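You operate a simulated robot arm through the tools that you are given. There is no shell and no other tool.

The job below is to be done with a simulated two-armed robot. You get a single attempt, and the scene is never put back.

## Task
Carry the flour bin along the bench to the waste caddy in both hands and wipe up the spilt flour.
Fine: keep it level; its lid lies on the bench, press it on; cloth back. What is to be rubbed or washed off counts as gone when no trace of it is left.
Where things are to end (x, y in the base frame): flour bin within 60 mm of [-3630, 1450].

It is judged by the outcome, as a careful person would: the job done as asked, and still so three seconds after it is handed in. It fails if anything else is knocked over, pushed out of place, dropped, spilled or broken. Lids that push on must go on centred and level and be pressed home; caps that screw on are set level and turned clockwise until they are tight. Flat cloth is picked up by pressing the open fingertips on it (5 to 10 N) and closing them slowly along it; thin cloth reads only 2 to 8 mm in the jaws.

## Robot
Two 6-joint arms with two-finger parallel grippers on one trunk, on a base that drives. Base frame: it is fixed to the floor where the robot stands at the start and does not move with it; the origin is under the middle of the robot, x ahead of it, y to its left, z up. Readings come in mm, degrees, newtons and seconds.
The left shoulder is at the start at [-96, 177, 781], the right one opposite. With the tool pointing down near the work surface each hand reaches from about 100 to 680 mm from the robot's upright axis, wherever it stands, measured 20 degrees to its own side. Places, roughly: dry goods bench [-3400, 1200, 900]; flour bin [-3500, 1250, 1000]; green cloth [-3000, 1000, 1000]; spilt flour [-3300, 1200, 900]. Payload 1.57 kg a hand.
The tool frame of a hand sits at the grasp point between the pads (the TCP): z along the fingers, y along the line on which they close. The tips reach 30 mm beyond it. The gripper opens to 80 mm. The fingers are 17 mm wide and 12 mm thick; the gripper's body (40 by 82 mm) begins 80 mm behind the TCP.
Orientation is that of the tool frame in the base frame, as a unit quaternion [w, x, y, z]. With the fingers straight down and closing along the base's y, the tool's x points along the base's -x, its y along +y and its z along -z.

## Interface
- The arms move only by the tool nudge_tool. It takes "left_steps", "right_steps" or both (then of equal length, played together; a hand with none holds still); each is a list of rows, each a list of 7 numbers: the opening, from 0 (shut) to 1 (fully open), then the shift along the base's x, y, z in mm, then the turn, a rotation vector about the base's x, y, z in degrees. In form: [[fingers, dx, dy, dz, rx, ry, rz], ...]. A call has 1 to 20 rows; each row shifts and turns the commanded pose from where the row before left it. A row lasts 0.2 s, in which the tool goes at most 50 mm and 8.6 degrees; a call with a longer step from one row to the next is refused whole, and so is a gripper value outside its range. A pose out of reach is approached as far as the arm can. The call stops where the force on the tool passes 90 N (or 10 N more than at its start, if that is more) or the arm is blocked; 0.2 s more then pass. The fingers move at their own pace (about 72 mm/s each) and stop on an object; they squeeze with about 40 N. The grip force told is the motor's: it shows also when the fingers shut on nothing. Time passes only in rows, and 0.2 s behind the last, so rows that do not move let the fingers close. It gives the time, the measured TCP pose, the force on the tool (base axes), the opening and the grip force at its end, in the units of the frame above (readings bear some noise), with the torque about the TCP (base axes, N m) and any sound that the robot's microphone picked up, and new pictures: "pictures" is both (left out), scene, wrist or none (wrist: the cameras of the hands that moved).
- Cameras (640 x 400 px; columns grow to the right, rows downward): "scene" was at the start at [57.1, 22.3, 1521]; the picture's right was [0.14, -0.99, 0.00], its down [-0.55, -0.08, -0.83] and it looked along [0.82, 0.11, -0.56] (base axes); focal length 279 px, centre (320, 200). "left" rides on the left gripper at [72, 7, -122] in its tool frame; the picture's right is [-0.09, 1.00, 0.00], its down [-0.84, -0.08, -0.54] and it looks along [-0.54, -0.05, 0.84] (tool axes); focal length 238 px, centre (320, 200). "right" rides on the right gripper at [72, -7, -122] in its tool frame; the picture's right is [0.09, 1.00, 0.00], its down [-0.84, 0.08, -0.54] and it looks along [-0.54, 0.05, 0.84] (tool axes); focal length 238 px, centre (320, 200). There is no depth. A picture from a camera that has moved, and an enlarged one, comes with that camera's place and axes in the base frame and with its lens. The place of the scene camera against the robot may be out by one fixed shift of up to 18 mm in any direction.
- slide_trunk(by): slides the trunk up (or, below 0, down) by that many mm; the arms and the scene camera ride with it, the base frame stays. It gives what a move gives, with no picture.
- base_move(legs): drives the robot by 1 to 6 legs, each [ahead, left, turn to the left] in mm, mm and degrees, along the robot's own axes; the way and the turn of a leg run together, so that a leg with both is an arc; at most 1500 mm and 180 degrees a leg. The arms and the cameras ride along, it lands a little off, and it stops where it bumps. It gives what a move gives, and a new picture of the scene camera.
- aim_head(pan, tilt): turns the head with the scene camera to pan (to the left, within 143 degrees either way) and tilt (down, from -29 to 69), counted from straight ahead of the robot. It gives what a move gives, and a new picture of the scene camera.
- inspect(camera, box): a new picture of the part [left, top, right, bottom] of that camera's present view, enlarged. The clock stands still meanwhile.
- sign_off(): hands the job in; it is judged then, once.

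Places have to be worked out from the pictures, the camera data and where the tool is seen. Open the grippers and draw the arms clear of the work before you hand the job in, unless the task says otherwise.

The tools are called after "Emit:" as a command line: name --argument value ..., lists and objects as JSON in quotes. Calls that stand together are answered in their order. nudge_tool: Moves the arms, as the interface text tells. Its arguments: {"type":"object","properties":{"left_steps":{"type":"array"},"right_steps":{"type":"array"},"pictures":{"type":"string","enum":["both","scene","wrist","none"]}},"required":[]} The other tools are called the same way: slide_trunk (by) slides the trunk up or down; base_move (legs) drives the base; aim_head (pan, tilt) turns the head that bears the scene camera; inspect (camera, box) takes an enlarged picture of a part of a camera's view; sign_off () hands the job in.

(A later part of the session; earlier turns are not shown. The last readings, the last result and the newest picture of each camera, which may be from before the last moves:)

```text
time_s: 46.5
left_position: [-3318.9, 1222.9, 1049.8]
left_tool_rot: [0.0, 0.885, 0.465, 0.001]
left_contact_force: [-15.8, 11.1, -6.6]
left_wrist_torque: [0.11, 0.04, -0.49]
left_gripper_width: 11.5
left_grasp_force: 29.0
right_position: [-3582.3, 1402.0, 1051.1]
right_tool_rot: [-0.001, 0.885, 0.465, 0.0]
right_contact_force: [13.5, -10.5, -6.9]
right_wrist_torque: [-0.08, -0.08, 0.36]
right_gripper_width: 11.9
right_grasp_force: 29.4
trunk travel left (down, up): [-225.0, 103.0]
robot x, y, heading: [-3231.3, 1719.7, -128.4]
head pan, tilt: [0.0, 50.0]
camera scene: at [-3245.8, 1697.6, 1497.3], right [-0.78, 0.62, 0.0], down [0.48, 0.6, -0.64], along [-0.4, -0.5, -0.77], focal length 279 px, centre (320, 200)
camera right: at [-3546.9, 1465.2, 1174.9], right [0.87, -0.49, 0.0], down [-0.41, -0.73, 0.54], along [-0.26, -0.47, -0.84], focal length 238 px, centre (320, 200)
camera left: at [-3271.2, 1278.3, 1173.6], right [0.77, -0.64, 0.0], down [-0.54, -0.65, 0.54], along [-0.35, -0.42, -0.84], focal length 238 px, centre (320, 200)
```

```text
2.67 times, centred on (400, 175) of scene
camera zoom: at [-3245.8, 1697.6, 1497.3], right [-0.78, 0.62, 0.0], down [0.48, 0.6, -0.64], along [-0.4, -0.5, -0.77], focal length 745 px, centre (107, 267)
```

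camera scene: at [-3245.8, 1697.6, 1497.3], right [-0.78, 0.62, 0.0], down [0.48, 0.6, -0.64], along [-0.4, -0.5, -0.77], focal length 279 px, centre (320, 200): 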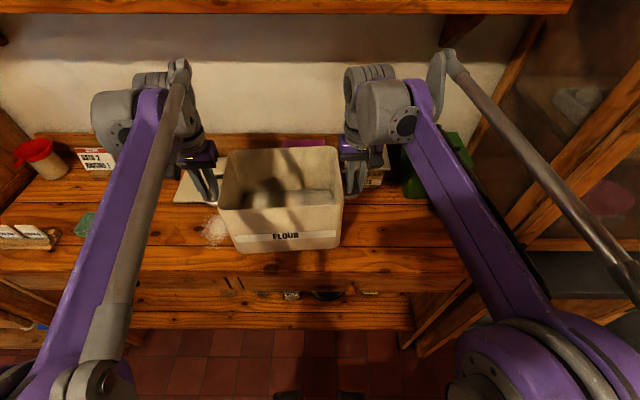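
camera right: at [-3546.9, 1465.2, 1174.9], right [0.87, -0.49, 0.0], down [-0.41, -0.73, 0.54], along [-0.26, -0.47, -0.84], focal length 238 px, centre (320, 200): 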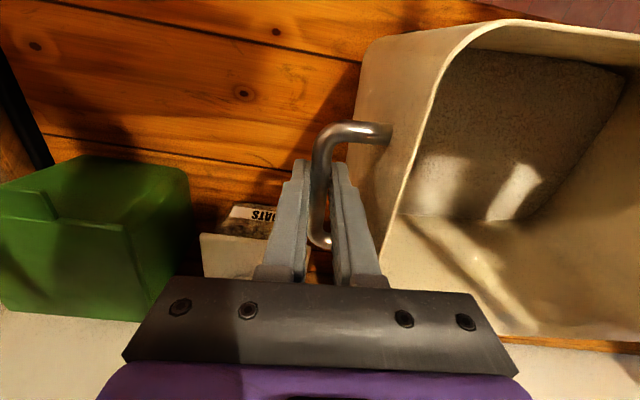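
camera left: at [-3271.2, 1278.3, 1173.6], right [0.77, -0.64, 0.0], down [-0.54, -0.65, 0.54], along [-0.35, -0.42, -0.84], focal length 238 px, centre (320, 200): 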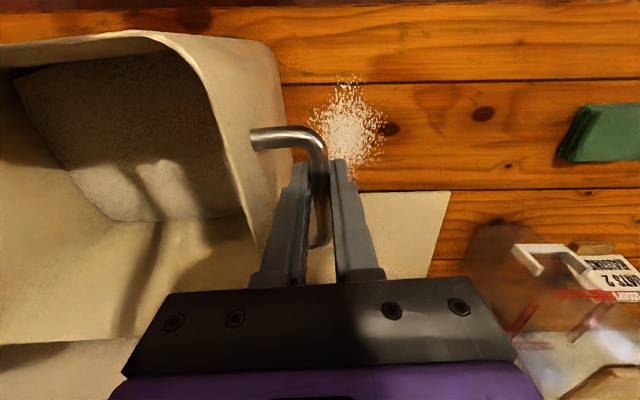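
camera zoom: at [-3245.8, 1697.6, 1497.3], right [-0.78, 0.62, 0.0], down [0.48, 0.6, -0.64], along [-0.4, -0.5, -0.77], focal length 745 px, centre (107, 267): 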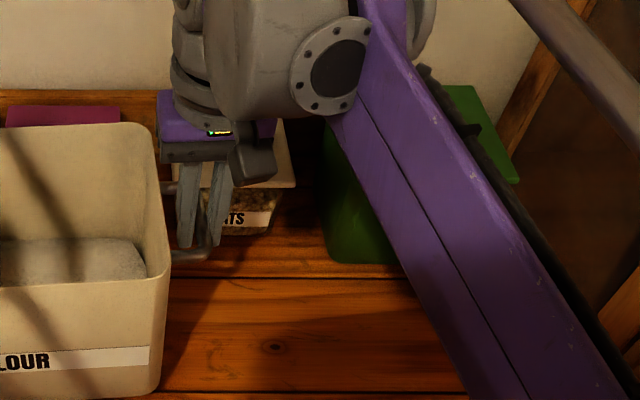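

The caddy's nearest corner is about u/x,y (-3770, 1425), so I'll set the bin centre at about (-3606, 1450), leaving ~20 mm to the caddy. I carry both hands together by (-154, +138), easing the slight outward tension.

Emit:
nudge_tool --left_steps '[[0, -5.78, 4.99, 0, 0, 0, 0], [0, -9.96, 8.88, 0, 0, 0, 0], [0, -12.45, 11.1, 0, 0, 0, 0], [0, -12.45, 11.1, 0, 0, 0, 0], [0, -12.45, 11.1, 0, 0, 0, 0], [0, -12.45, 11.1, 0, 0, 0, 0], [0, -12.45, 11.1, 0, 0, 0, 0], [0, 0, 0, 0, 0, 0, 0]]' --right_steps '[[0, -4.18, 3.89, 0, 0, 0, 0], [0, -9.96, 8.88, 0, 0, 0, 0], [0, -12.45, 11.1, 0, 0, 0, 0], [0, -12.45, 11.1, 0, 0, 0, 0], [0, -12.45, 11.1, 0, 0, 0, 0], [0, -12.45, 11.1, 0, 0, 0, 0], [0, -12.45, 11.1, 0, 0, 0, 0], [0, 0, 0, 0, 0, 0, 0]]' --pictures "both"

```text
time_s: 48.3
left_position: [-3396.5, 1290.7, 1052.0]
left_tool_rot: [0.0, 0.885, 0.466, 0.0]
left_contact_force: [12.3, -8.3, -5.5]
left_wrist_torque: [-0.21, 0.0, -0.49]
left_gripper_width: 11.8
left_grasp_force: 28.5
right_position: [-3660.0, 1468.6, 1052.6]
right_tool_rot: [-0.001, 0.885, 0.465, -0.001]
right_contact_force: [-12.7, 8.7, -7.1]
right_wrist_torque: [0.28, -0.06, 0.46]
right_gripper_width: 11.6
right_grasp_force: 29.1
trunk travel left (down, up): [-225.0, 103.0]
robot x, y, heading: [-3233.2, 1716.4, -128.4]
head pan, tilt: [0.0, 50.0]
camera scene: at [-3245.5, 1697.4, 1497.3], right [-0.78, 0.62, 0.0], down [0.48, 0.6, -0.64], along [-0.4, -0.5, -0.77], focal length 279 px, centre (320, 200)
camera right: at [-3623.8, 1533.3, 1175.5], right [0.87, -0.49, 0.0], down [-0.41, -0.73, 0.54], along [-0.27, -0.47, -0.84], focal length 238 px, centre (320, 200)
camera left: at [-3348.7, 1347.5, 1174.3], right [0.77, -0.64, 0.0], down [-0.54, -0.65, 0.54], along [-0.34, -0.42, -0.84], focal length 238 px, centre (320, 200)
```

scene: 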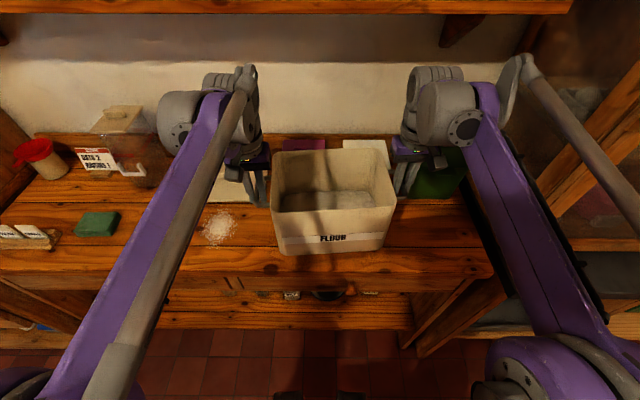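
right: 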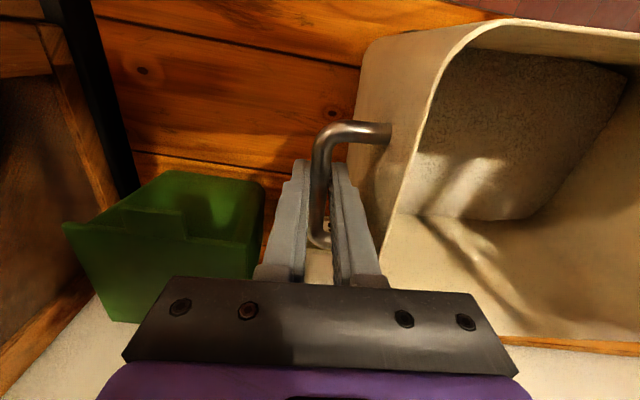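
left: 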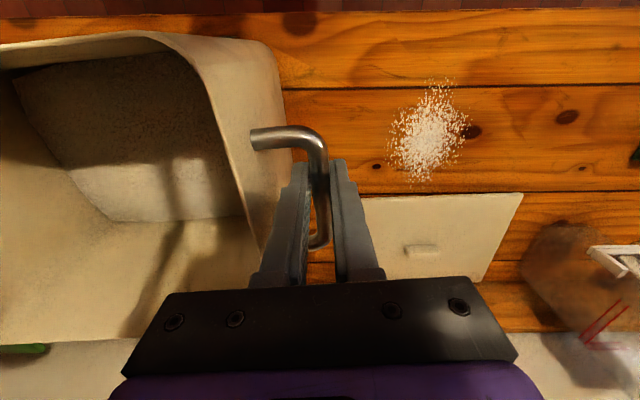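

Halfway; the tension flipped to ~15 N of squeeze, so I take back half of the easing while carrying the second half. The caddy and jar are still clear.

Emit:
nudge_tool --left_steps '[[0, -4.63, 4.19, 0, 0, 0, 0], [0, -12.45, 11.1, 0, 0, 0, 0], [0, -12.45, 11.1, 0, 0, 0, 0], [0, -12.45, 11.1, 0, 0, 0, 0], [0, -12.45, 11.1, 0, 0, 0, 0], [0, -12.45, 11.1, 0, 0, 0, 0], [0, -9.96, 8.88, 0, 0, 0, 0], [0, 0, 0, 0, 0, 0, 0]]' --right_steps '[[0, -5.33, 4.69, 0, 0, 0, 0], [0, -12.45, 11.1, 0, 0, 0, 0], [0, -12.45, 11.1, 0, 0, 0, 0], [0, -12.45, 11.1, 0, 0, 0, 0], [0, -12.45, 11.1, 0, 0, 0, 0], [0, -12.45, 11.1, 0, 0, 0, 0], [0, -9.96, 8.88, 0, 0, 0, 0], [0, 0, 0, 0, 0, 0, 0]]' --pictures "both"

```text
time_s: 50.1
left_position: [-3473.3, 1361.1, 1052.2]
left_tool_rot: [0.0, 0.885, 0.466, 0.001]
left_contact_force: [16.1, -10.6, -6.5]
left_wrist_torque: [0.04, -0.2, -0.54]
left_gripper_width: 11.9
left_grasp_force: 29.5
right_position: [-3736.9, 1539.7, 1052.8]
right_tool_rot: [0.0, 0.885, 0.465, 0.0]
right_contact_force: [-16.0, 9.3, -6.9]
right_wrist_torque: [0.04, 0.12, 0.32]
right_gripper_width: 11.7
right_grasp_force: 29.1
trunk travel left (down, up): [-225.0, 103.0]
robot x, y, heading: [-3230.5, 1717.5, -128.4]
head pan, tilt: [0.0, 50.0]
camera scene: at [-3245.8, 1697.6, 1497.3], right [-0.78, 0.62, 0.0], down [0.48, 0.6, -0.64], along [-0.4, -0.5, -0.77], focal length 279 px, centre (320, 200)
camera right: at [-3700.4, 1603.6, 1175.6], right [0.87, -0.49, 0.0], down [-0.41, -0.73, 0.54], along [-0.27, -0.47, -0.84], focal length 238 px, centre (320, 200)
camera left: at [-3425.6, 1416.7, 1175.0], right [0.77, -0.64, 0.0], down [-0.54, -0.65, 0.54], along [-0.35, -0.42, -0.84], focal length 238 px, centre (320, 200)
```

scene: 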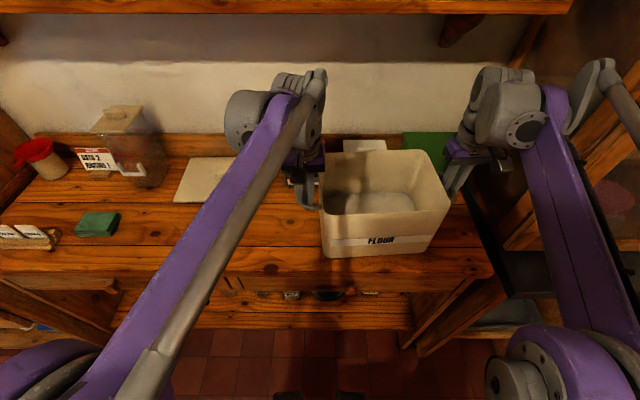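
right: 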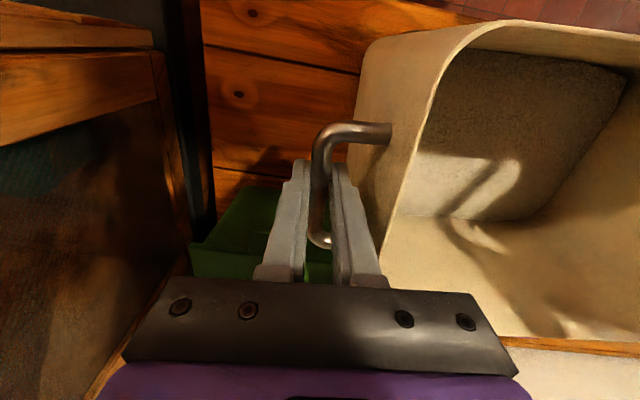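
left: 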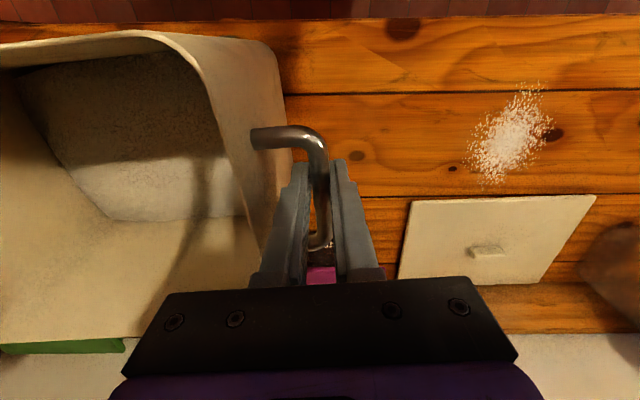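

The hands' midpoint is (-3605, 1450), 25 mm from the wanted spot, and the caddy is clear. I lower the bin 30 mm gently onto the bench.

Emit:
nudge_tool --left_steps '[[0, 0.5, -0.34, -4, 0, 0, 0], [0, 0, 0, -6, 0, 0, 0], [0, 0, 0, -6, 0, 0, 0], [0, 0, 0, -5, 0, 0, 0], [0, 0, 0, -4, 0, 0, 0], [0, 0, 0, -3, 0, 0, 0], [0, 0, 0, 0, 0, 0, 0]]' --right_steps '[[0, -0.5, 0.34, -4, 0, 0, 0], [0, 0, 0, -6, 0, 0, 0], [0, 0, 0, -6, 0, 0, 0], [0, 0, 0, -5, 0, 0, 0], [0, 0, 0, -4, 0, 0, 0], [0, 0, 0, -3, 0, 0, 0], [0, 0, 0, 0, 0, 0, 0]]' --pictures "scene"

```text
time_s: 51.7
left_position: [-3471.5, 1362.1, 1023.5]
left_tool_rot: [-0.001, 0.886, 0.464, 0.0]
left_contact_force: [2.3, -0.9, -6.6]
left_wrist_torque: [0.07, -0.06, -0.52]
left_gripper_width: 11.8
left_grasp_force: 29.4
right_position: [-3736.2, 1539.7, 1023.7]
right_tool_rot: [0.0, 0.885, 0.465, 0.0]
right_contact_force: [-1.9, 1.9, -7.2]
right_wrist_torque: [-0.02, -0.02, 0.39]
right_gripper_width: 11.8
right_grasp_force: 29.0
trunk travel left (down, up): [-225.0, 103.0]
robot x, y, heading: [-3231.7, 1719.4, -128.5]
head pan, tilt: [0.0, 50.0]
camera scene: at [-3246.1, 1697.9, 1497.3], right [-0.78, 0.62, 0.0], down [0.48, 0.6, -0.64], along [-0.4, -0.5, -0.77], focal length 279 px, centre (320, 200)
```

scene: 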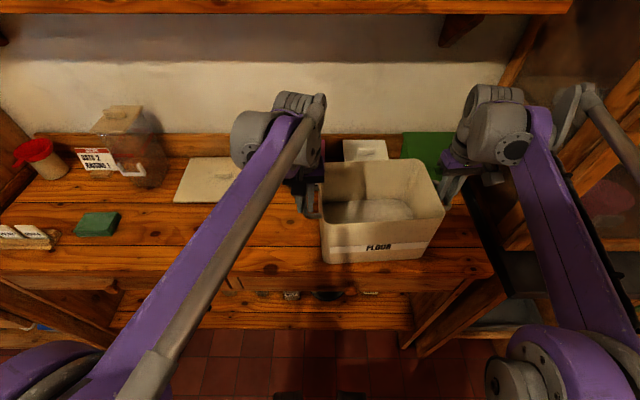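

The hands still bear the full weight, so it is just above the bench; I lower in 1 mm steps.

Emit:
nudge_tool --left_steps '[[0, 0, 0, -1, 0, 0, 0], [0, 0, 0, -1, 0, 0, 0], [0, 0, 0, 0, 0, 0, 0]]' --right_steps '[[0, 0, 0, -1, 0, 0, 0], [0, 0, 0, -1, 0, 0, 0], [0, 0, 0, 0, 0, 0, 0]]' --pictures "none"

```text
time_s: 52.5
left_position: [-3474.4, 1361.5, 1022.7]
left_tool_rot: [-0.001, 0.885, 0.465, 0.0]
left_contact_force: [-7.0, -2.5, 19.2]
left_wrist_torque: [0.03, 0.04, -0.5]
left_gripper_width: 11.8
left_grasp_force: 29.2
right_position: [-3737.0, 1538.8, 1021.1]
right_tool_rot: [0.0, 0.885, 0.466, 0.001]
right_contact_force: [1.2, -5.0, -3.2]
right_wrist_torque: [-0.31, 0.1, 0.38]
right_gripper_width: 11.7
right_grasp_force: 29.2
trunk travel left (down, up): [-225.0, 103.0]
robot x, y, heading: [-3227.7, 1716.8, -128.5]
head pan, tilt: [0.0, 50.0]
```

The bin touches down, left end first; I ease the left hand up 1 mm and the right down slightly so it sits evenly, then open both jaws just enough to free the rods.

Emit:
nudge_tool --left_steps '[[0, 0, 0, 1.0, 0, 0, 0], [0, 0, 0, 0, 0, 0, 0], [0.2, 0, 0, 0, 0, 0, 0], [0.36, 0, 0, 0, 0, 0, 0], [0.36, 0, 0, 0, 0, 0, 0]]' --right_steps '[[0, 0, 0, -0.6, 0, 0, 0], [0, 0, 0, 0, 0, 0, 0], [0.2, 0, 0, 0, 0, 0, 0], [0.36, 0, 0, 0, 0, 0, 0], [0.36, 0, 0, 0, 0, 0, 0]]' --pictures "both"

```text
time_s: 53.7
left_position: [-3471.7, 1361.8, 1022.6]
left_tool_rot: [0.0, 0.885, 0.466, -0.001]
left_contact_force: [-0.8, -0.3, 0.8]
left_wrist_torque: [0.01, 0.01, 0.0]
left_gripper_width: 28.7
left_grasp_force: 0.1
right_position: [-3736.2, 1540.8, 1021.7]
right_tool_rot: [-0.001, 0.885, 0.465, 0.0]
right_contact_force: [0.0, 0.2, -0.2]
right_wrist_torque: [-0.03, 0.01, 0.01]
right_gripper_width: 28.8
right_grasp_force: 0.1
trunk travel left (down, up): [-225.0, 103.0]
robot x, y, heading: [-3231.3, 1717.2, -128.5]
head pan, tilt: [0.0, 50.0]
camera scene: at [-3245.2, 1698.6, 1497.3], right [-0.78, 0.62, 0.0], down [0.48, 0.6, -0.64], along [-0.4, -0.5, -0.77], focal length 279 px, centre (320, 200)
camera right: at [-3700.8, 1603.9, 1144.5], right [0.87, -0.49, 0.0], down [-0.41, -0.73, 0.54], along [-0.27, -0.47, -0.84], focal length 238 px, centre (320, 200)
camera left: at [-3424.2, 1417.2, 1145.2], right [0.77, -0.64, 0.0], down [-0.54, -0.65, 0.54], along [-0.35, -0.42, -0.84], focal length 238 px, centre (320, 200)
```

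scene: 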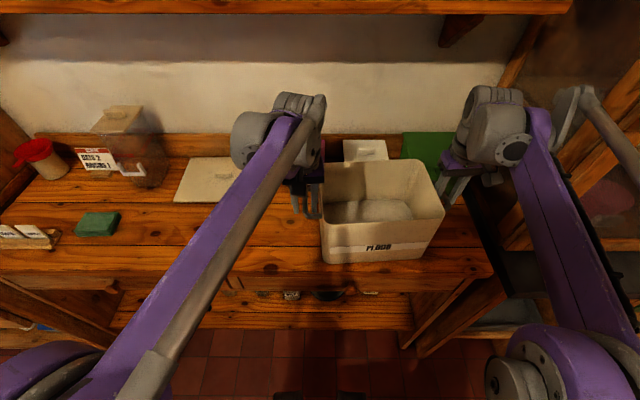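
right: 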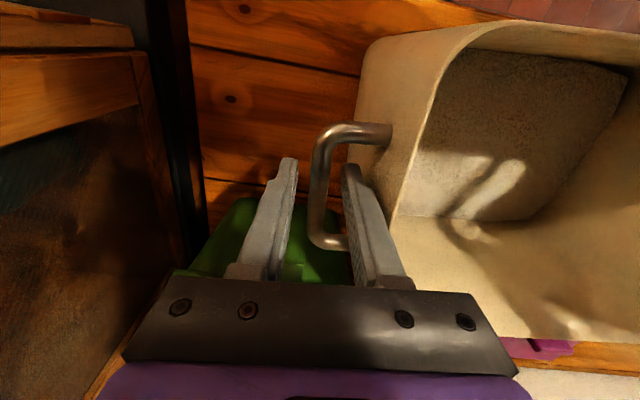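
left: 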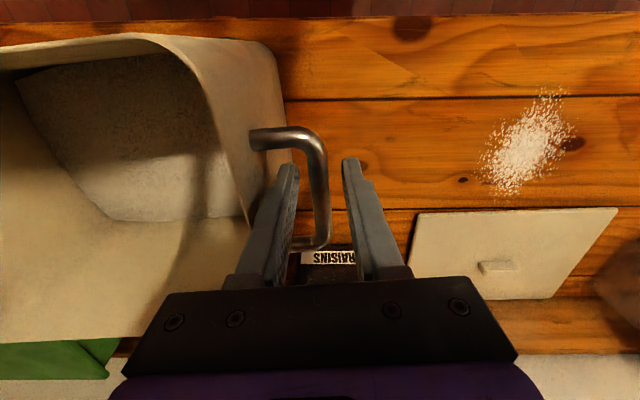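

Both rods are free and the forces are near zero. I raise both hands straight up clear of the rim.

Emit:
nudge_tool --left_steps '[[0.36, 0, 0, 10, 0, 0, 0], [0.36, 0, 0, 20, 0, 0, 0], [0.36, 0, 0, 25, 0, 0, 0], [0.36, 0, 0, 30, 0, 0, 0], [0.36, 0, 0, 30, 0, 0, 0], [0.36, 0, 0, 0, 0, 0, 0]]' --right_steps '[[0.36, 0, 0, 10, 0, 0, 0], [0.36, 0, 0, 20, 0, 0, 0], [0.36, 0, 0, 25, 0, 0, 0], [0.36, 0, 0, 30, 0, 0, 0], [0.36, 0, 0, 30, 0, 0, 0], [0.36, 0, 0, 0, 0, 0, 0]]' --pictures "both"

```text
time_s: 55.1
left_position: [-3471.3, 1361.6, 1137.4]
left_tool_rot: [0.0, 0.885, 0.466, 0.0]
left_contact_force: [0.9, -0.2, 0.0]
left_wrist_torque: [-0.01, 0.03, -0.02]
left_gripper_width: 28.9
left_grasp_force: 0.0
right_position: [-3736.7, 1541.8, 1137.1]
right_tool_rot: [0.0, 0.885, 0.466, 0.0]
right_contact_force: [0.7, 0.5, -0.3]
right_wrist_torque: [-0.02, -0.02, -0.02]
right_gripper_width: 29.0
right_grasp_force: 0.1
trunk travel left (down, up): [-225.0, 103.0]
robot x, y, heading: [-3229.9, 1719.0, -128.6]
head pan, tilt: [0.0, 50.0]
camera scene: at [-3245.1, 1698.6, 1497.3], right [-0.78, 0.62, 0.0], down [0.48, 0.6, -0.64], along [-0.4, -0.5, -0.77], focal length 279 px, centre (320, 200)
camera right: at [-3701.3, 1604.8, 1260.6], right [0.87, -0.49, 0.0], down [-0.41, -0.73, 0.54], along [-0.27, -0.47, -0.84], focal length 238 px, centre (320, 200)
camera left: at [-3423.7, 1417.7, 1260.4], right [0.77, -0.64, 0.0], down [-0.54, -0.65, 0.54], along [-0.35, -0.42, -0.84], focal length 238 px, centre (320, 200)
```

scene: 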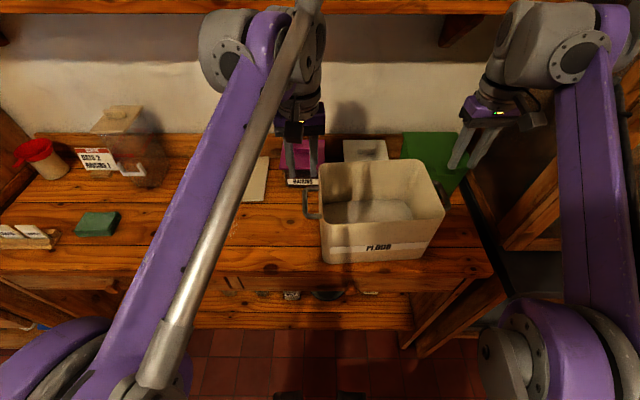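
right: 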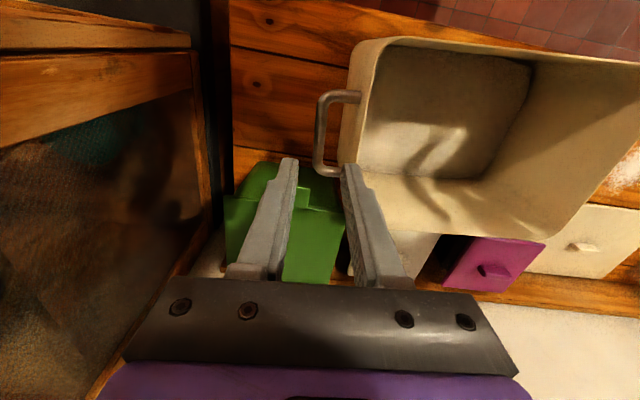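
left: 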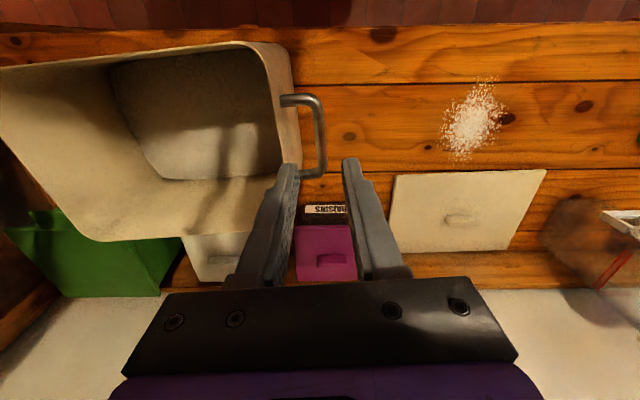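

The bin stands at about (-3605, 1449) and is free. Next is the lid: its centre/knob works out near (-3394, 1021) at z ~880, a bit beyond reach from here; I enlarge the left wrist view to see the knob's shape.

Emit:
inspect --camera "left" --box '[370, 150, 570, 275]'

Emit:
nudge_tool --left_steps '[[0.36, 19, 23, 0, 0, 0, 0], [0.36, 19, 23, 0, 0, 0, 0], [0.36, 19, 23, 0, 0, 0, 0], [0.36, 19, 23, 0, 0, 0, 0], [0.36, 0, 0, 0, 0, 0, 0]]' --right_steps '[[0.36, 19, 23, 0, 0, 0, 0], [0.36, 19, 23, 0, 0, 0, 0], [0.36, 19, 23, 0, 0, 0, 0], [0.36, 19, 23, 0, 0, 0, 0], [0.36, 0, 0, 0, 0, 0, 0]]' --pictures "none"

```text
3.20 times, centred on (470, 212) of left
camera zoom: at [-3423.7, 1417.7, 1260.4], right [0.77, -0.64, 0.0], down [-0.54, -0.65, 0.54], along [-0.35, -0.42, -0.84], focal length 763 px, centre (-160, 160)
```

zoom: 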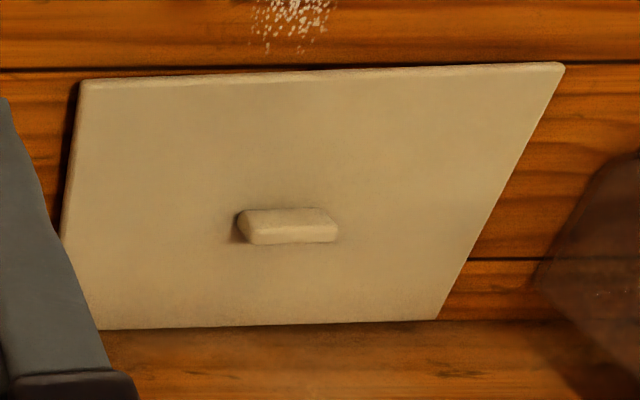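

```text
time_s: 56.3
left_position: [-3396.6, 1454.7, 1135.9]
left_tool_rot: [-0.001, 0.885, 0.466, 0.0]
left_contact_force: [0.5, -0.2, 0.8]
left_wrist_torque: [0.01, -0.02, -0.01]
left_gripper_width: 28.8
left_grasp_force: 0.1
right_position: [-3661.2, 1631.8, 1134.9]
right_tool_rot: [0.0, 0.885, 0.465, 0.0]
right_contact_force: [-0.8, -0.4, 0.4]
right_wrist_torque: [0.0, 0.01, 0.01]
right_gripper_width: 28.8
right_grasp_force: 0.0
trunk travel left (down, up): [-225.0, 103.0]
robot x, y, heading: [-3229.1, 1716.9, -128.5]
head pan, tilt: [0.0, 50.0]
```

The knob is a bar about 60×20 mm lying along the bench, so it can be gripped by its ends without turning the hand. The hands are drawn back; I drive 95 mm ahead and 150 mm left to bring the lid within reach.

Emit:
base_move --legs '[[95, 150, 0]]'

```text
time_s: 58.3
left_position: [-3336.8, 1287.1, 1135.3]
left_tool_rot: [0.001, 0.885, 0.465, 0.001]
left_contact_force: [0.4, -0.1, -0.9]
left_wrist_torque: [-0.03, 0.0, -0.02]
left_gripper_width: 28.9
left_grasp_force: 0.1
right_position: [-3601.4, 1465.3, 1135.7]
right_tool_rot: [0.0, 0.885, 0.466, 0.0]
right_contact_force: [-0.4, 0.5, 0.0]
right_wrist_torque: [0.0, -0.02, 0.03]
right_gripper_width: 28.5
right_grasp_force: 0.1
trunk travel left (down, up): [-225.0, 103.0]
robot x, y, heading: [-3172.4, 1550.0, -128.5]
head pan, tilt: [0.0, 50.0]
camera scene: at [-3186.6, 1530.6, 1497.3], right [-0.78, 0.62, 0.0], down [0.48, 0.6, -0.64], along [-0.4, -0.5, -0.77], focal length 279 px, centre (320, 200)
```

scene: 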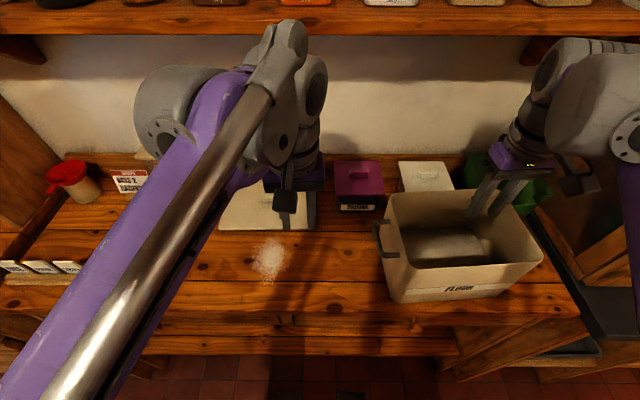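

Standing at (-3172, 1550). I draw the right hand back out of the bin's way, and take the left hand down to z ~985 and out toward the lid, fully open, to view it close.

Emit:
nudge_tool --left_steps '[[0.6, 0, 0, -38, 0, 0, 0], [0.8, 0, 0, -38, 0, 0, 0], [1, 0, 0, -38, 0, 0, 0], [1, 0, 0, -36, 0, 0, 0], [1, -2.3, -34.6, 0, 0, 0, 0], [1, -2.3, -34.6, 0, 0, 0, 0], [1, -2.3, -34.6, 0, 0, 0, 0], [1, -2.3, -34.6, 0, 0, 0, 0], [1, -2.3, -34.6, 0, 0, 0, 0], [1, -2.1, -34.7, 0, 0, 0, 0], [1, 0, 0, 0, 0, 0, 0]]' --right_steps '[[0.36, 18.9, 23.3, 0, 0, 0, 0], [0.36, 18.9, 23.3, 0, 0, 0, 0], [0.36, 18.9, 23.3, 0, 0, 0, 0], [0.36, 18.9, 23.3, 0, 0, 0, 0], [0.36, 0, 0, 0, 0, 0, 0], [0.36, 0, 0, 0, 0, 0, 0], [0.36, 0, 0, 0, 0, 0, 0], [0.36, 0, 0, 0, 0, 0, 0], [0.36, 0, 0, 0, 0, 0, 0], [0.36, 0, 0, 0, 0, 0, 0], [0.36, 0, 0, 0, 0, 0, 0]]' --pictures "both"

```text
time_s: 60.7
left_position: [-3348.9, 1080.9, 985.4]
left_tool_rot: [0.001, 0.885, 0.465, 0.0]
left_contact_force: [0.5, 0.3, 0.1]
left_wrist_torque: [0.02, -0.02, 0.0]
left_gripper_width: 79.8
left_grasp_force: 0.0
right_position: [-3524.5, 1560.7, 1136.7]
right_tool_rot: [0.0, 0.885, 0.465, 0.0]
right_contact_force: [0.0, 0.0, 0.6]
right_wrist_torque: [0.03, -0.01, -0.01]
right_gripper_width: 28.7
right_grasp_force: 0.0
trunk travel left (down, up): [-225.0, 103.0]
robot x, y, heading: [-3172.0, 1548.6, -128.6]
head pan, tilt: [0.0, 50.0]
camera scene: at [-3186.5, 1531.6, 1497.4], right [-0.78, 0.62, 0.0], down [0.48, 0.6, -0.64], along [-0.4, -0.5, -0.77], focal length 279 px, centre (320, 200)
camera right: at [-3490.0, 1624.2, 1259.6], right [0.87, -0.49, 0.0], down [-0.41, -0.73, 0.54], along [-0.27, -0.47, -0.84], focal length 238 px, centre (320, 200)
camera left: at [-3300.7, 1137.4, 1108.4], right [0.77, -0.64, 0.0], down [-0.54, -0.64, 0.54], along [-0.35, -0.42, -0.84], focal length 238 px, centre (320, 200)
```

scene: 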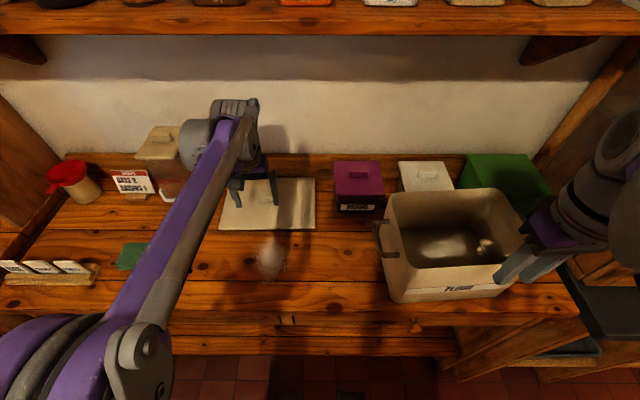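
right: 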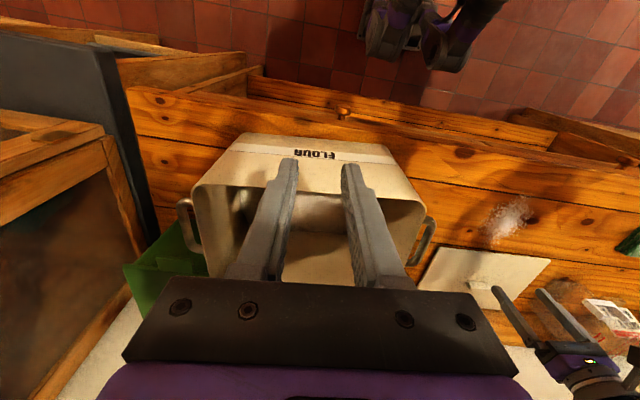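
left: 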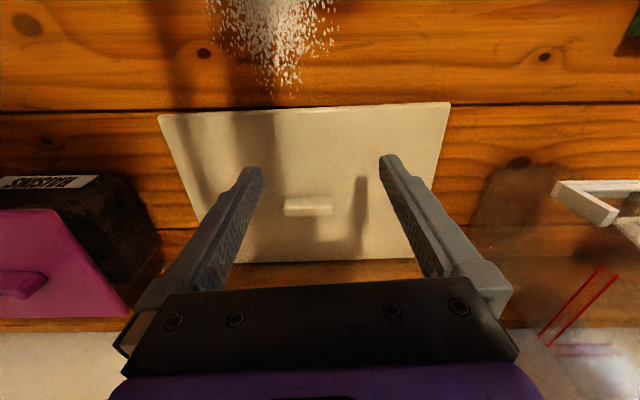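

The lid and knob are clear; the lid lies along the bench (axis ~141.6°, 4° off the tool), knob about 78 mm farther out and 20 mm toward +u. I shift over it, turn back 4°, and come down 25 mm.

Emit:
nudge_tool --left_steps '[[1, -19, -17, -8, 0, 0, -2], [1, -19, -17, -8, 0, 0, -2], [1, -19, -17, -9, 0, 0, 0], [1, 0, 0, 0, 0, 0, 0], [1, 0, 0, 0, 0, 0, 0]]' --pictures "wrist"

```text
time_s: 61.9
left_position: [-3407.4, 1029.9, 960.5]
left_tool_rot: [0.0, 0.901, 0.434, -0.001]
left_contact_force: [0.0, 0.5, 0.7]
left_wrist_torque: [0.02, -0.01, 0.0]
left_gripper_width: 80.0
left_grasp_force: 0.1
right_position: [-3526.9, 1559.6, 1136.5]
right_tool_rot: [0.0, 0.886, 0.464, 0.0]
right_contact_force: [-0.5, -0.2, 0.5]
right_wrist_torque: [0.01, 0.0, -0.03]
right_gripper_width: 29.1
right_grasp_force: 0.0
trunk travel left (down, up): [-225.0, 103.0]
robot x, y, heading: [-3173.9, 1550.5, -128.9]
head pan, tilt: [0.0, 50.0]
camera left: at [-3355.4, 1081.2, 1082.9], right [0.72, -0.69, 0.0], down [-0.58, -0.61, 0.54], along [-0.38, -0.39, -0.84], focal length 238 px, centre (320, 200)
```

left: 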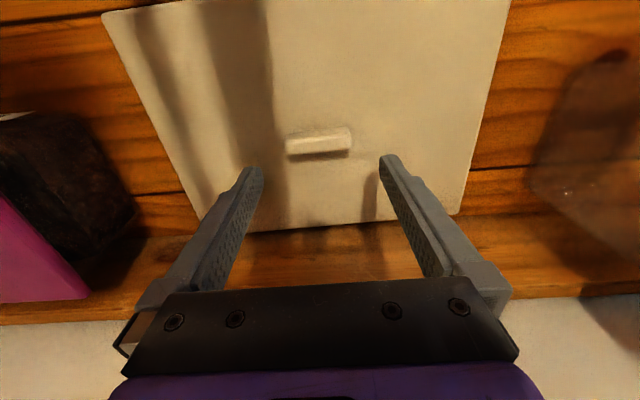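

The knob is centred between the jaws (≈58 mm long). I lower in stages toward the lid, feeling for contact.

Emit:
nudge_tool --left_steps '[[1, 0, 0, -10, 0, 0, 0], [1, 0, 0, -10, 0, 0, 0], [1, 0, 0, -8, 0, 0, 0], [1, 0, 0, 0, 0, 0, 0]]' --pictures "wrist"

```text
time_s: 62.9
left_position: [-3406.7, 1029.0, 931.2]
left_tool_rot: [0.0, 0.901, 0.434, 0.0]
left_contact_force: [0.9, 0.7, 0.4]
left_wrist_torque: [0.0, -0.02, 0.03]
left_gripper_width: 79.9
left_grasp_force: 0.1
right_position: [-3526.4, 1560.1, 1137.1]
right_tool_rot: [0.0, 0.886, 0.464, 0.0]
right_contact_force: [-0.2, -0.1, 0.4]
right_wrist_torque: [-0.02, -0.02, 0.0]
right_gripper_width: 29.2
right_grasp_force: 0.0
trunk travel left (down, up): [-225.0, 103.0]
robot x, y, heading: [-3170.1, 1549.4, -128.8]
head pan, tilt: [0.0, 50.0]
camera left: at [-3355.2, 1081.6, 1054.8], right [0.72, -0.69, 0.0], down [-0.58, -0.61, 0.54], along [-0.38, -0.39, -0.84], focal length 238 px, centre (320, 200)
```

left: 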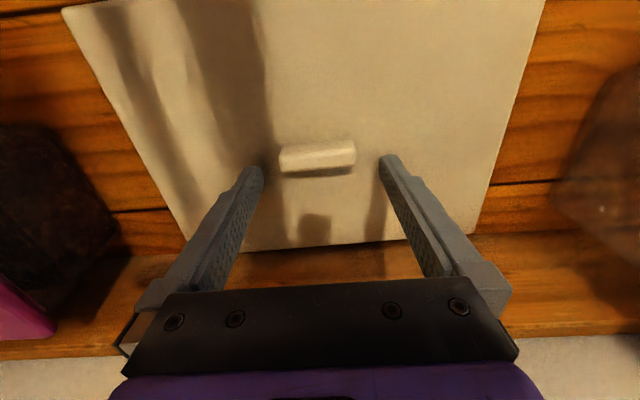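

The knob's top is near z 885, so the lid surface is near 875. I trim 3 mm toward me and go down 18 mm more.

Emit:
nudge_tool --left_steps '[[1, 1.5, 2, -6, 0, 0, 0], [1, 0, 0, -6, 0, 0, 0], [1, 0, 0, -5, 0, 0, 0], [1, 0, 0, 0, 0, 0, 0]]' --pictures "wrist"

```text
time_s: 63.7
left_position: [-3406.6, 1030.7, 924.2]
left_tool_rot: [0.002, 0.901, 0.433, -0.004]
left_contact_force: [-1.8, 0.7, 44.2]
left_wrist_torque: [0.12, -0.04, 0.16]
left_gripper_width: 79.9
left_grasp_force: 0.1
right_position: [-3525.9, 1561.8, 1136.2]
right_tool_rot: [0.001, 0.885, 0.465, -0.001]
right_contact_force: [0.0, -0.1, 0.6]
right_wrist_torque: [0.0, -0.02, -0.02]
right_gripper_width: 29.1
right_grasp_force: 0.1
trunk travel left (down, up): [-225.0, 103.0]
robot x, y, heading: [-3169.8, 1552.0, -128.7]
head pan, tilt: [0.0, 50.0]
stopped in row 4 (left hand): the force on the tool passed its limit at 100 N (the readings are from after the stop); the commanded pose is now the measured one
camera left: at [-3352.9, 1084.7, 1046.0], right [0.72, -0.69, 0.0], down [-0.58, -0.6, 0.55], along [-0.38, -0.4, -0.84], focal length 238 px, centre (320, 200)
```

left: 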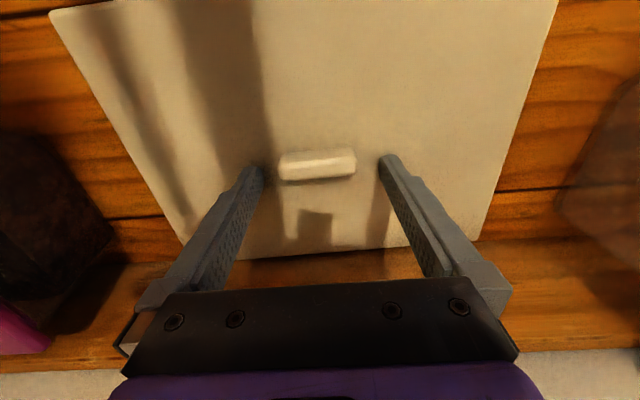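

The tips met the lid at TCP z 924 (lid surface ≈ 894). I back off 2 mm and close slowly on the knob.

Emit:
nudge_tool --left_steps '[[1, 0, 0, 2, 0, 0, 0], [1, 0, 0, 0.5, 0, 0, 0], [0.8, 0, 0, 0, 0, 0, 0], [0.6, 0, 0, 0, 0, 0, 0], [0.4, 0, 0, 0, 0, 0, 0], [0.4, 0, 0, 0, 0, 0, 0]]' --pictures "wrist"

```text
time_s: 65.1
left_position: [-3406.6, 1030.7, 924.2]
left_tool_rot: [0.002, 0.901, 0.434, -0.005]
left_contact_force: [-1.0, 1.5, 32.3]
left_wrist_torque: [0.19, 0.06, -0.03]
left_gripper_width: 50.4
left_grasp_force: 10.9
right_position: [-3526.9, 1561.6, 1136.2]
right_tool_rot: [0.0, 0.885, 0.465, -0.001]
right_contact_force: [0.4, -0.3, 0.5]
right_wrist_torque: [0.0, -0.02, -0.02]
right_gripper_width: 28.8
right_grasp_force: 0.1
trunk travel left (down, up): [-225.0, 103.0]
robot x, y, heading: [-3176.9, 1548.5, -128.5]
head pan, tilt: [0.0, 50.0]
camera left: at [-3353.6, 1083.9, 1046.2], right [0.72, -0.69, 0.0], down [-0.58, -0.6, 0.55], along [-0.38, -0.4, -0.83], focal length 238 px, centre (320, 200)
```

left: 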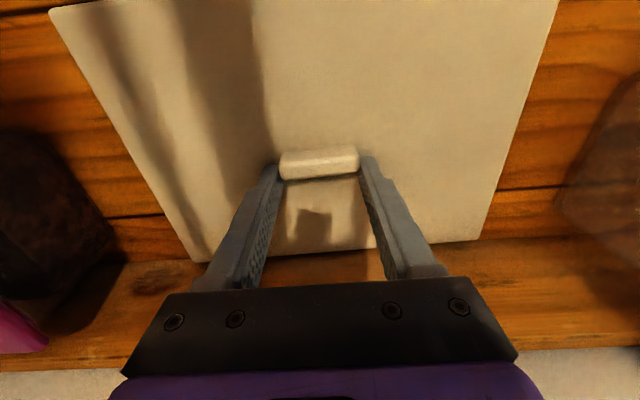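

The jaws hold the knob ends (50 mm) but still press with 32 N; I ease up 3 mm in small steps while closing fully.

Emit:
nudge_tool --left_steps '[[0.3, 0, 0, 1, 0, 0, 0], [0.2, 0, 0, 1, 0, 0, 0], [0, 0, 0, 0, 0, 0, 0], [0, 0, 0, 0, 0, 0, 0]]' --pictures "wrist"

```text
time_s: 66.1
left_position: [-3405.8, 1029.4, 925.5]
left_tool_rot: [0.002, 0.901, 0.435, -0.003]
left_contact_force: [-0.7, 0.7, -0.1]
left_wrist_torque: [0.02, 0.01, 0.02]
left_gripper_width: 48.5
left_grasp_force: 39.7
right_position: [-3526.9, 1559.1, 1135.0]
right_tool_rot: [0.0, 0.886, 0.465, 0.0]
right_contact_force: [0.2, -0.1, 0.3]
right_wrist_torque: [0.0, -0.02, -0.04]
right_gripper_width: 28.6
right_grasp_force: 0.0
trunk travel left (down, up): [-225.0, 103.0]
robot x, y, heading: [-3173.6, 1549.4, -128.6]
head pan, tilt: [0.0, 50.0]
camera left: at [-3353.9, 1081.9, 1047.4], right [0.72, -0.69, 0.0], down [-0.58, -0.6, 0.55], along [-0.38, -0.4, -0.84], focal length 238 px, centre (320, 200)
```

left: 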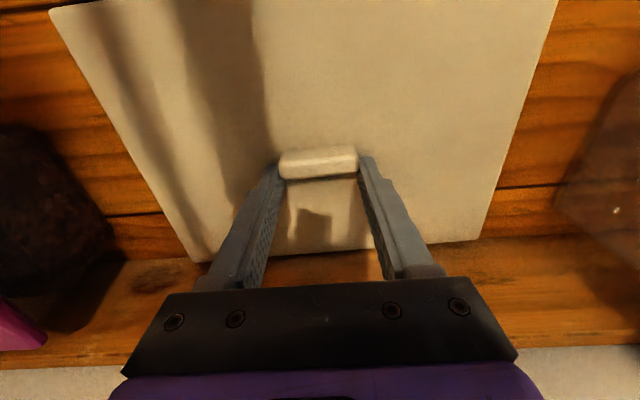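

Firm grip on the knob (48.5 mm, 40 N) with no load on the lid. I lift 15 mm and check that the lid comes up level.

Emit:
nudge_tool --left_steps '[[0, 0, 0, 3, 0, 0, 0], [0, 0, 0, 6, 0, 0, 0], [0, 0, 0, 6, 0, 0, 0], [0, 0, 0, 0, 0, 0, 0], [0, 0, 0, 0, 0, 0, 0]]' --pictures "both"

```text
time_s: 67.3
left_position: [-3406.5, 1028.6, 940.4]
left_tool_rot: [0.001, 0.901, 0.434, -0.003]
left_contact_force: [-0.4, -0.7, -1.3]
left_wrist_torque: [0.03, -0.01, 0.0]
left_gripper_width: 48.8
left_grasp_force: 39.7
right_position: [-3527.1, 1559.1, 1136.1]
right_tool_rot: [0.0, 0.886, 0.465, 0.0]
right_contact_force: [0.9, 0.1, 0.4]
right_wrist_torque: [-0.03, 0.0, -0.02]
right_gripper_width: 29.0
right_grasp_force: 0.0
trunk travel left (down, up): [-225.0, 103.0]
robot x, y, heading: [-3174.8, 1550.6, -128.7]
head pan, tilt: [0.0, 50.0]
camera scene: at [-3187.0, 1530.6, 1497.3], right [-0.78, 0.62, 0.0], down [0.48, 0.6, -0.64], along [-0.4, -0.5, -0.77], focal length 279 px, centre (320, 200)
camera left: at [-3354.1, 1081.8, 1062.2], right [0.72, -0.69, 0.0], down [-0.58, -0.6, 0.55], along [-0.38, -0.4, -0.84], focal length 238 px, centre (320, 200)
```

scene: 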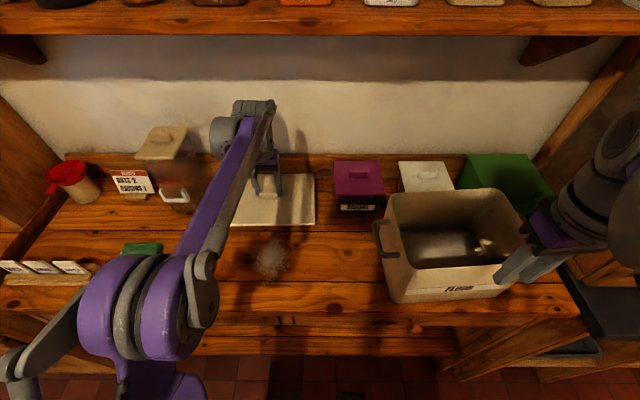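
left: 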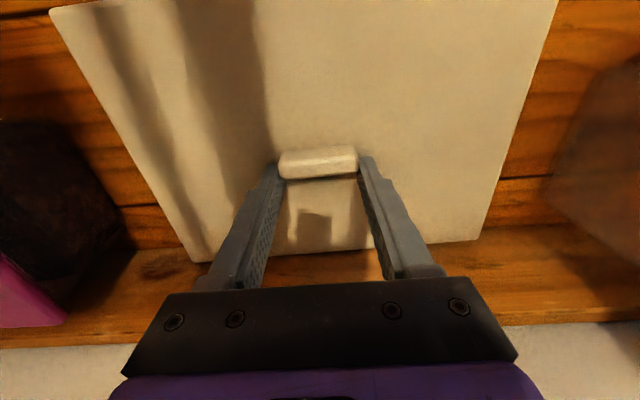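

The lid is up and level; its centre is about 7 mm nearer me than the TCP. I bring it out from under the shelf toward me and raise it to clear the bin rim, and tuck the right hand inward.

Emit:
nudge_tool --left_steps '[[0, 12, 15, 5, 0, 0, 0], [0, 24.5, 30.3, 10, 0, 0, 0], [0, 24.5, 30.3, 15, 0, 0, 0], [0, 24.5, 30.3, 25, 0, 0, 0], [0, 24.5, 30.3, 30, 0, 0, 0], [0, 12, 15, 30, 0, 0, 0], [0, 0, 0, 30, 0, 0, 0], [0, 0, 0, 25, 0, 0, 0], [0, 0, 0, 15, 0, 0, 0], [0, 0, 0, 0, 0, 0, 0]]' --right_steps '[[0.36, 0, 0, 0, 0, 0, 0], [0.36, 12.5, -10, 0, 0, 0, 0], [0.36, 12.5, -10, 0, 0, 0, 0], [0.36, 12.5, -10, 0, 0, 0, 0], [0.36, 12.5, -10, 0, 0, 0, 0], [0.36, 12.5, -10, 0, 0, 0, 0], [0.36, 0, 0, 0, 0, 0, 0], [0.36, 0, 0, 0, 0, 0, 0], [0.36, 0, 0, 0, 0, 0, 0], [0.36, 0, 0, 0, 0, 0, 0]]' --pictures "both"

```text
time_s: 69.5
left_position: [-3284.5, 1179.8, 1125.4]
left_tool_rot: [0.001, 0.901, 0.434, -0.003]
left_contact_force: [0.1, 0.1, -0.5]
left_wrist_torque: [0.0, -0.02, -0.02]
left_gripper_width: 48.5
left_grasp_force: 39.7
right_position: [-3463.8, 1508.7, 1135.9]
right_tool_rot: [-0.001, 0.885, 0.465, 0.0]
right_contact_force: [-0.3, -0.3, 0.4]
right_wrist_torque: [0.02, -0.01, -0.01]
right_gripper_width: 28.7
right_grasp_force: 0.0
trunk travel left (down, up): [-225.0, 103.0]
robot x, y, heading: [-3173.6, 1547.6, -128.5]
head pan, tilt: [0.0, 50.0]
camera scene: at [-3186.9, 1530.6, 1497.3], right [-0.78, 0.62, 0.0], down [0.48, 0.6, -0.64], along [-0.4, -0.5, -0.77], focal length 279 px, centre (320, 200)
camera right: at [-3427.8, 1573.5, 1259.5], right [0.87, -0.49, 0.0], down [-0.41, -0.73, 0.54], along [-0.27, -0.47, -0.84], focal length 238 px, centre (320, 200)
camera left: at [-3233.0, 1233.1, 1247.3], right [0.72, -0.69, 0.0], down [-0.58, -0.6, 0.55], along [-0.38, -0.4, -0.84], focal length 238 px, centre (320, 200)
```

scene: 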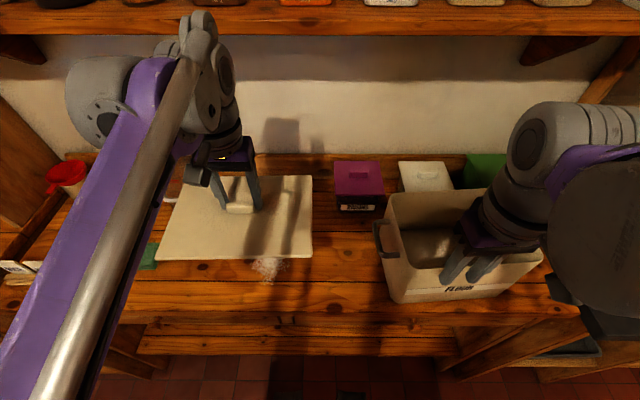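
right: 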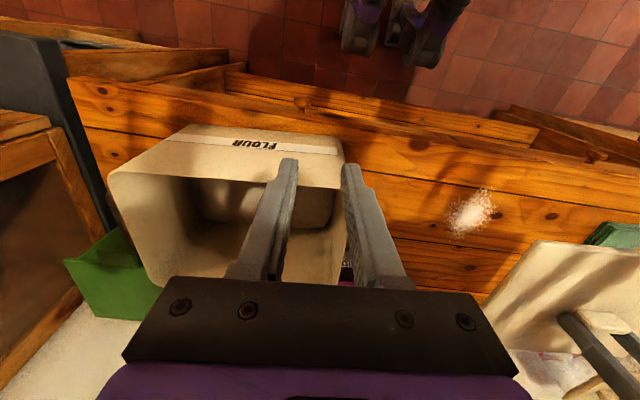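
left: 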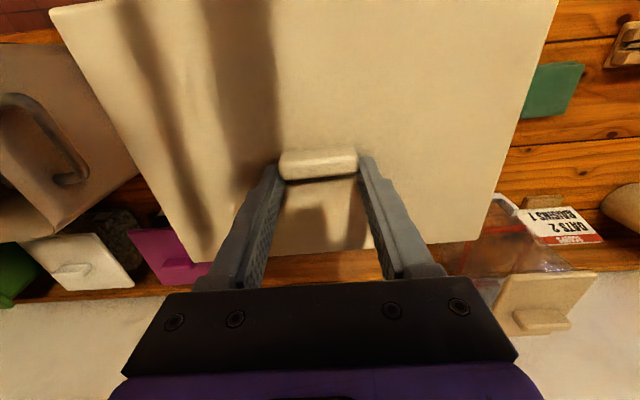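

The lid is held level at z ~1086 underneath, above the 1051 rim. I drive 180 mm to the right to bring the lid near the bin.

Emit:
base_move --legs '[[0, -180, 0]]'

```text
time_s: 71.7
left_position: [-3429.4, 1293.5, 1124.8]
left_tool_rot: [0.002, 0.901, 0.434, -0.003]
left_contact_force: [0.3, 0.3, -0.3]
left_wrist_torque: [0.04, 0.01, 0.04]
left_gripper_width: 48.9
left_grasp_force: 39.8
right_position: [-3606.9, 1625.0, 1136.2]
right_tool_rot: [0.0, 0.886, 0.464, -0.001]
right_contact_force: [-0.4, 0.3, 0.2]
right_wrist_torque: [-0.02, 0.02, -0.05]
right_gripper_width: 28.9
right_grasp_force: 0.0
trunk travel left (down, up): [-225.0, 103.0]
robot x, y, heading: [-3316.7, 1665.3, -128.8]
head pan, tilt: [0.0, 50.0]
camera scene: at [-3329.6, 1644.5, 1497.3], right [-0.78, 0.62, 0.0], down [0.48, 0.6, -0.64], along [-0.4, -0.5, -0.77], focal length 279 px, centre (320, 200)
```

scene: 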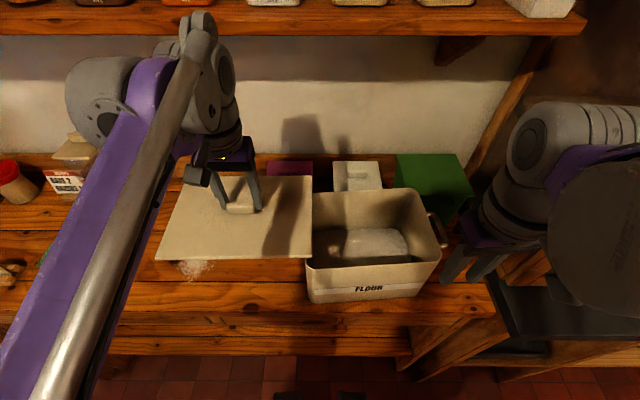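

I enlarge the bin to compare its rim centre with my reckoning from the handle positions.

Emit:
inspect --camera "scene" --box '[290, 160, 480, 310]'

Emit:
inspect --camera "right" --box '[0, 0, 640, 400]'

```text
2.67 times, centred on (385, 235) of scene
camera zoom: at [-3329.6, 1644.5, 1497.3], right [-0.78, 0.62, 0.0], down [0.48, 0.6, -0.64], along [-0.4, -0.5, -0.77], focal length 745 px, centre (147, 107)
```

zoom: 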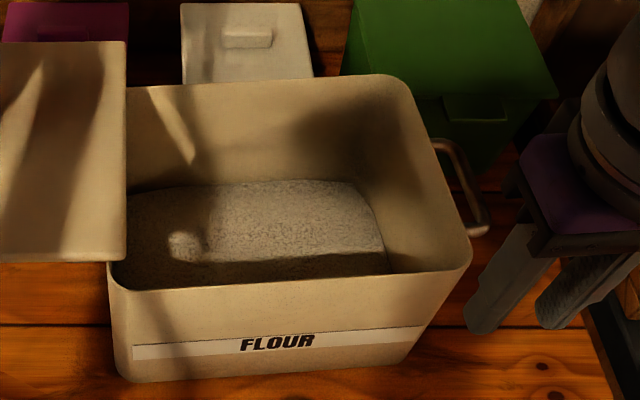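

```text
1.00 times, centred on (320, 200) of right (not enlarged: the box is as wide or as high as the picture)
camera zoom: at [-3570.3, 1687.8, 1259.5], right [0.87, -0.49, 0.0], down [-0.41, -0.73, 0.54], along [-0.27, -0.47, -0.84], focal length 238 px, centre (320, 200)
```

zoom: 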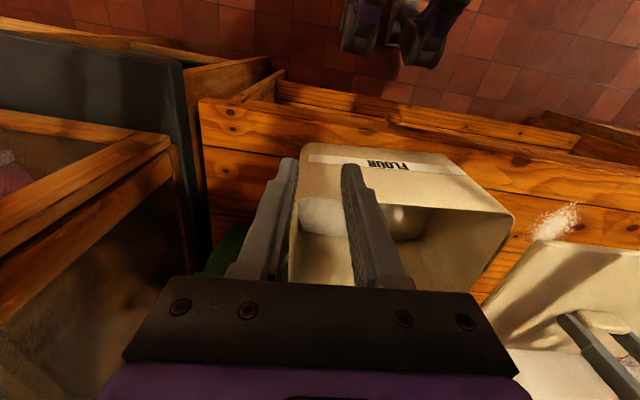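

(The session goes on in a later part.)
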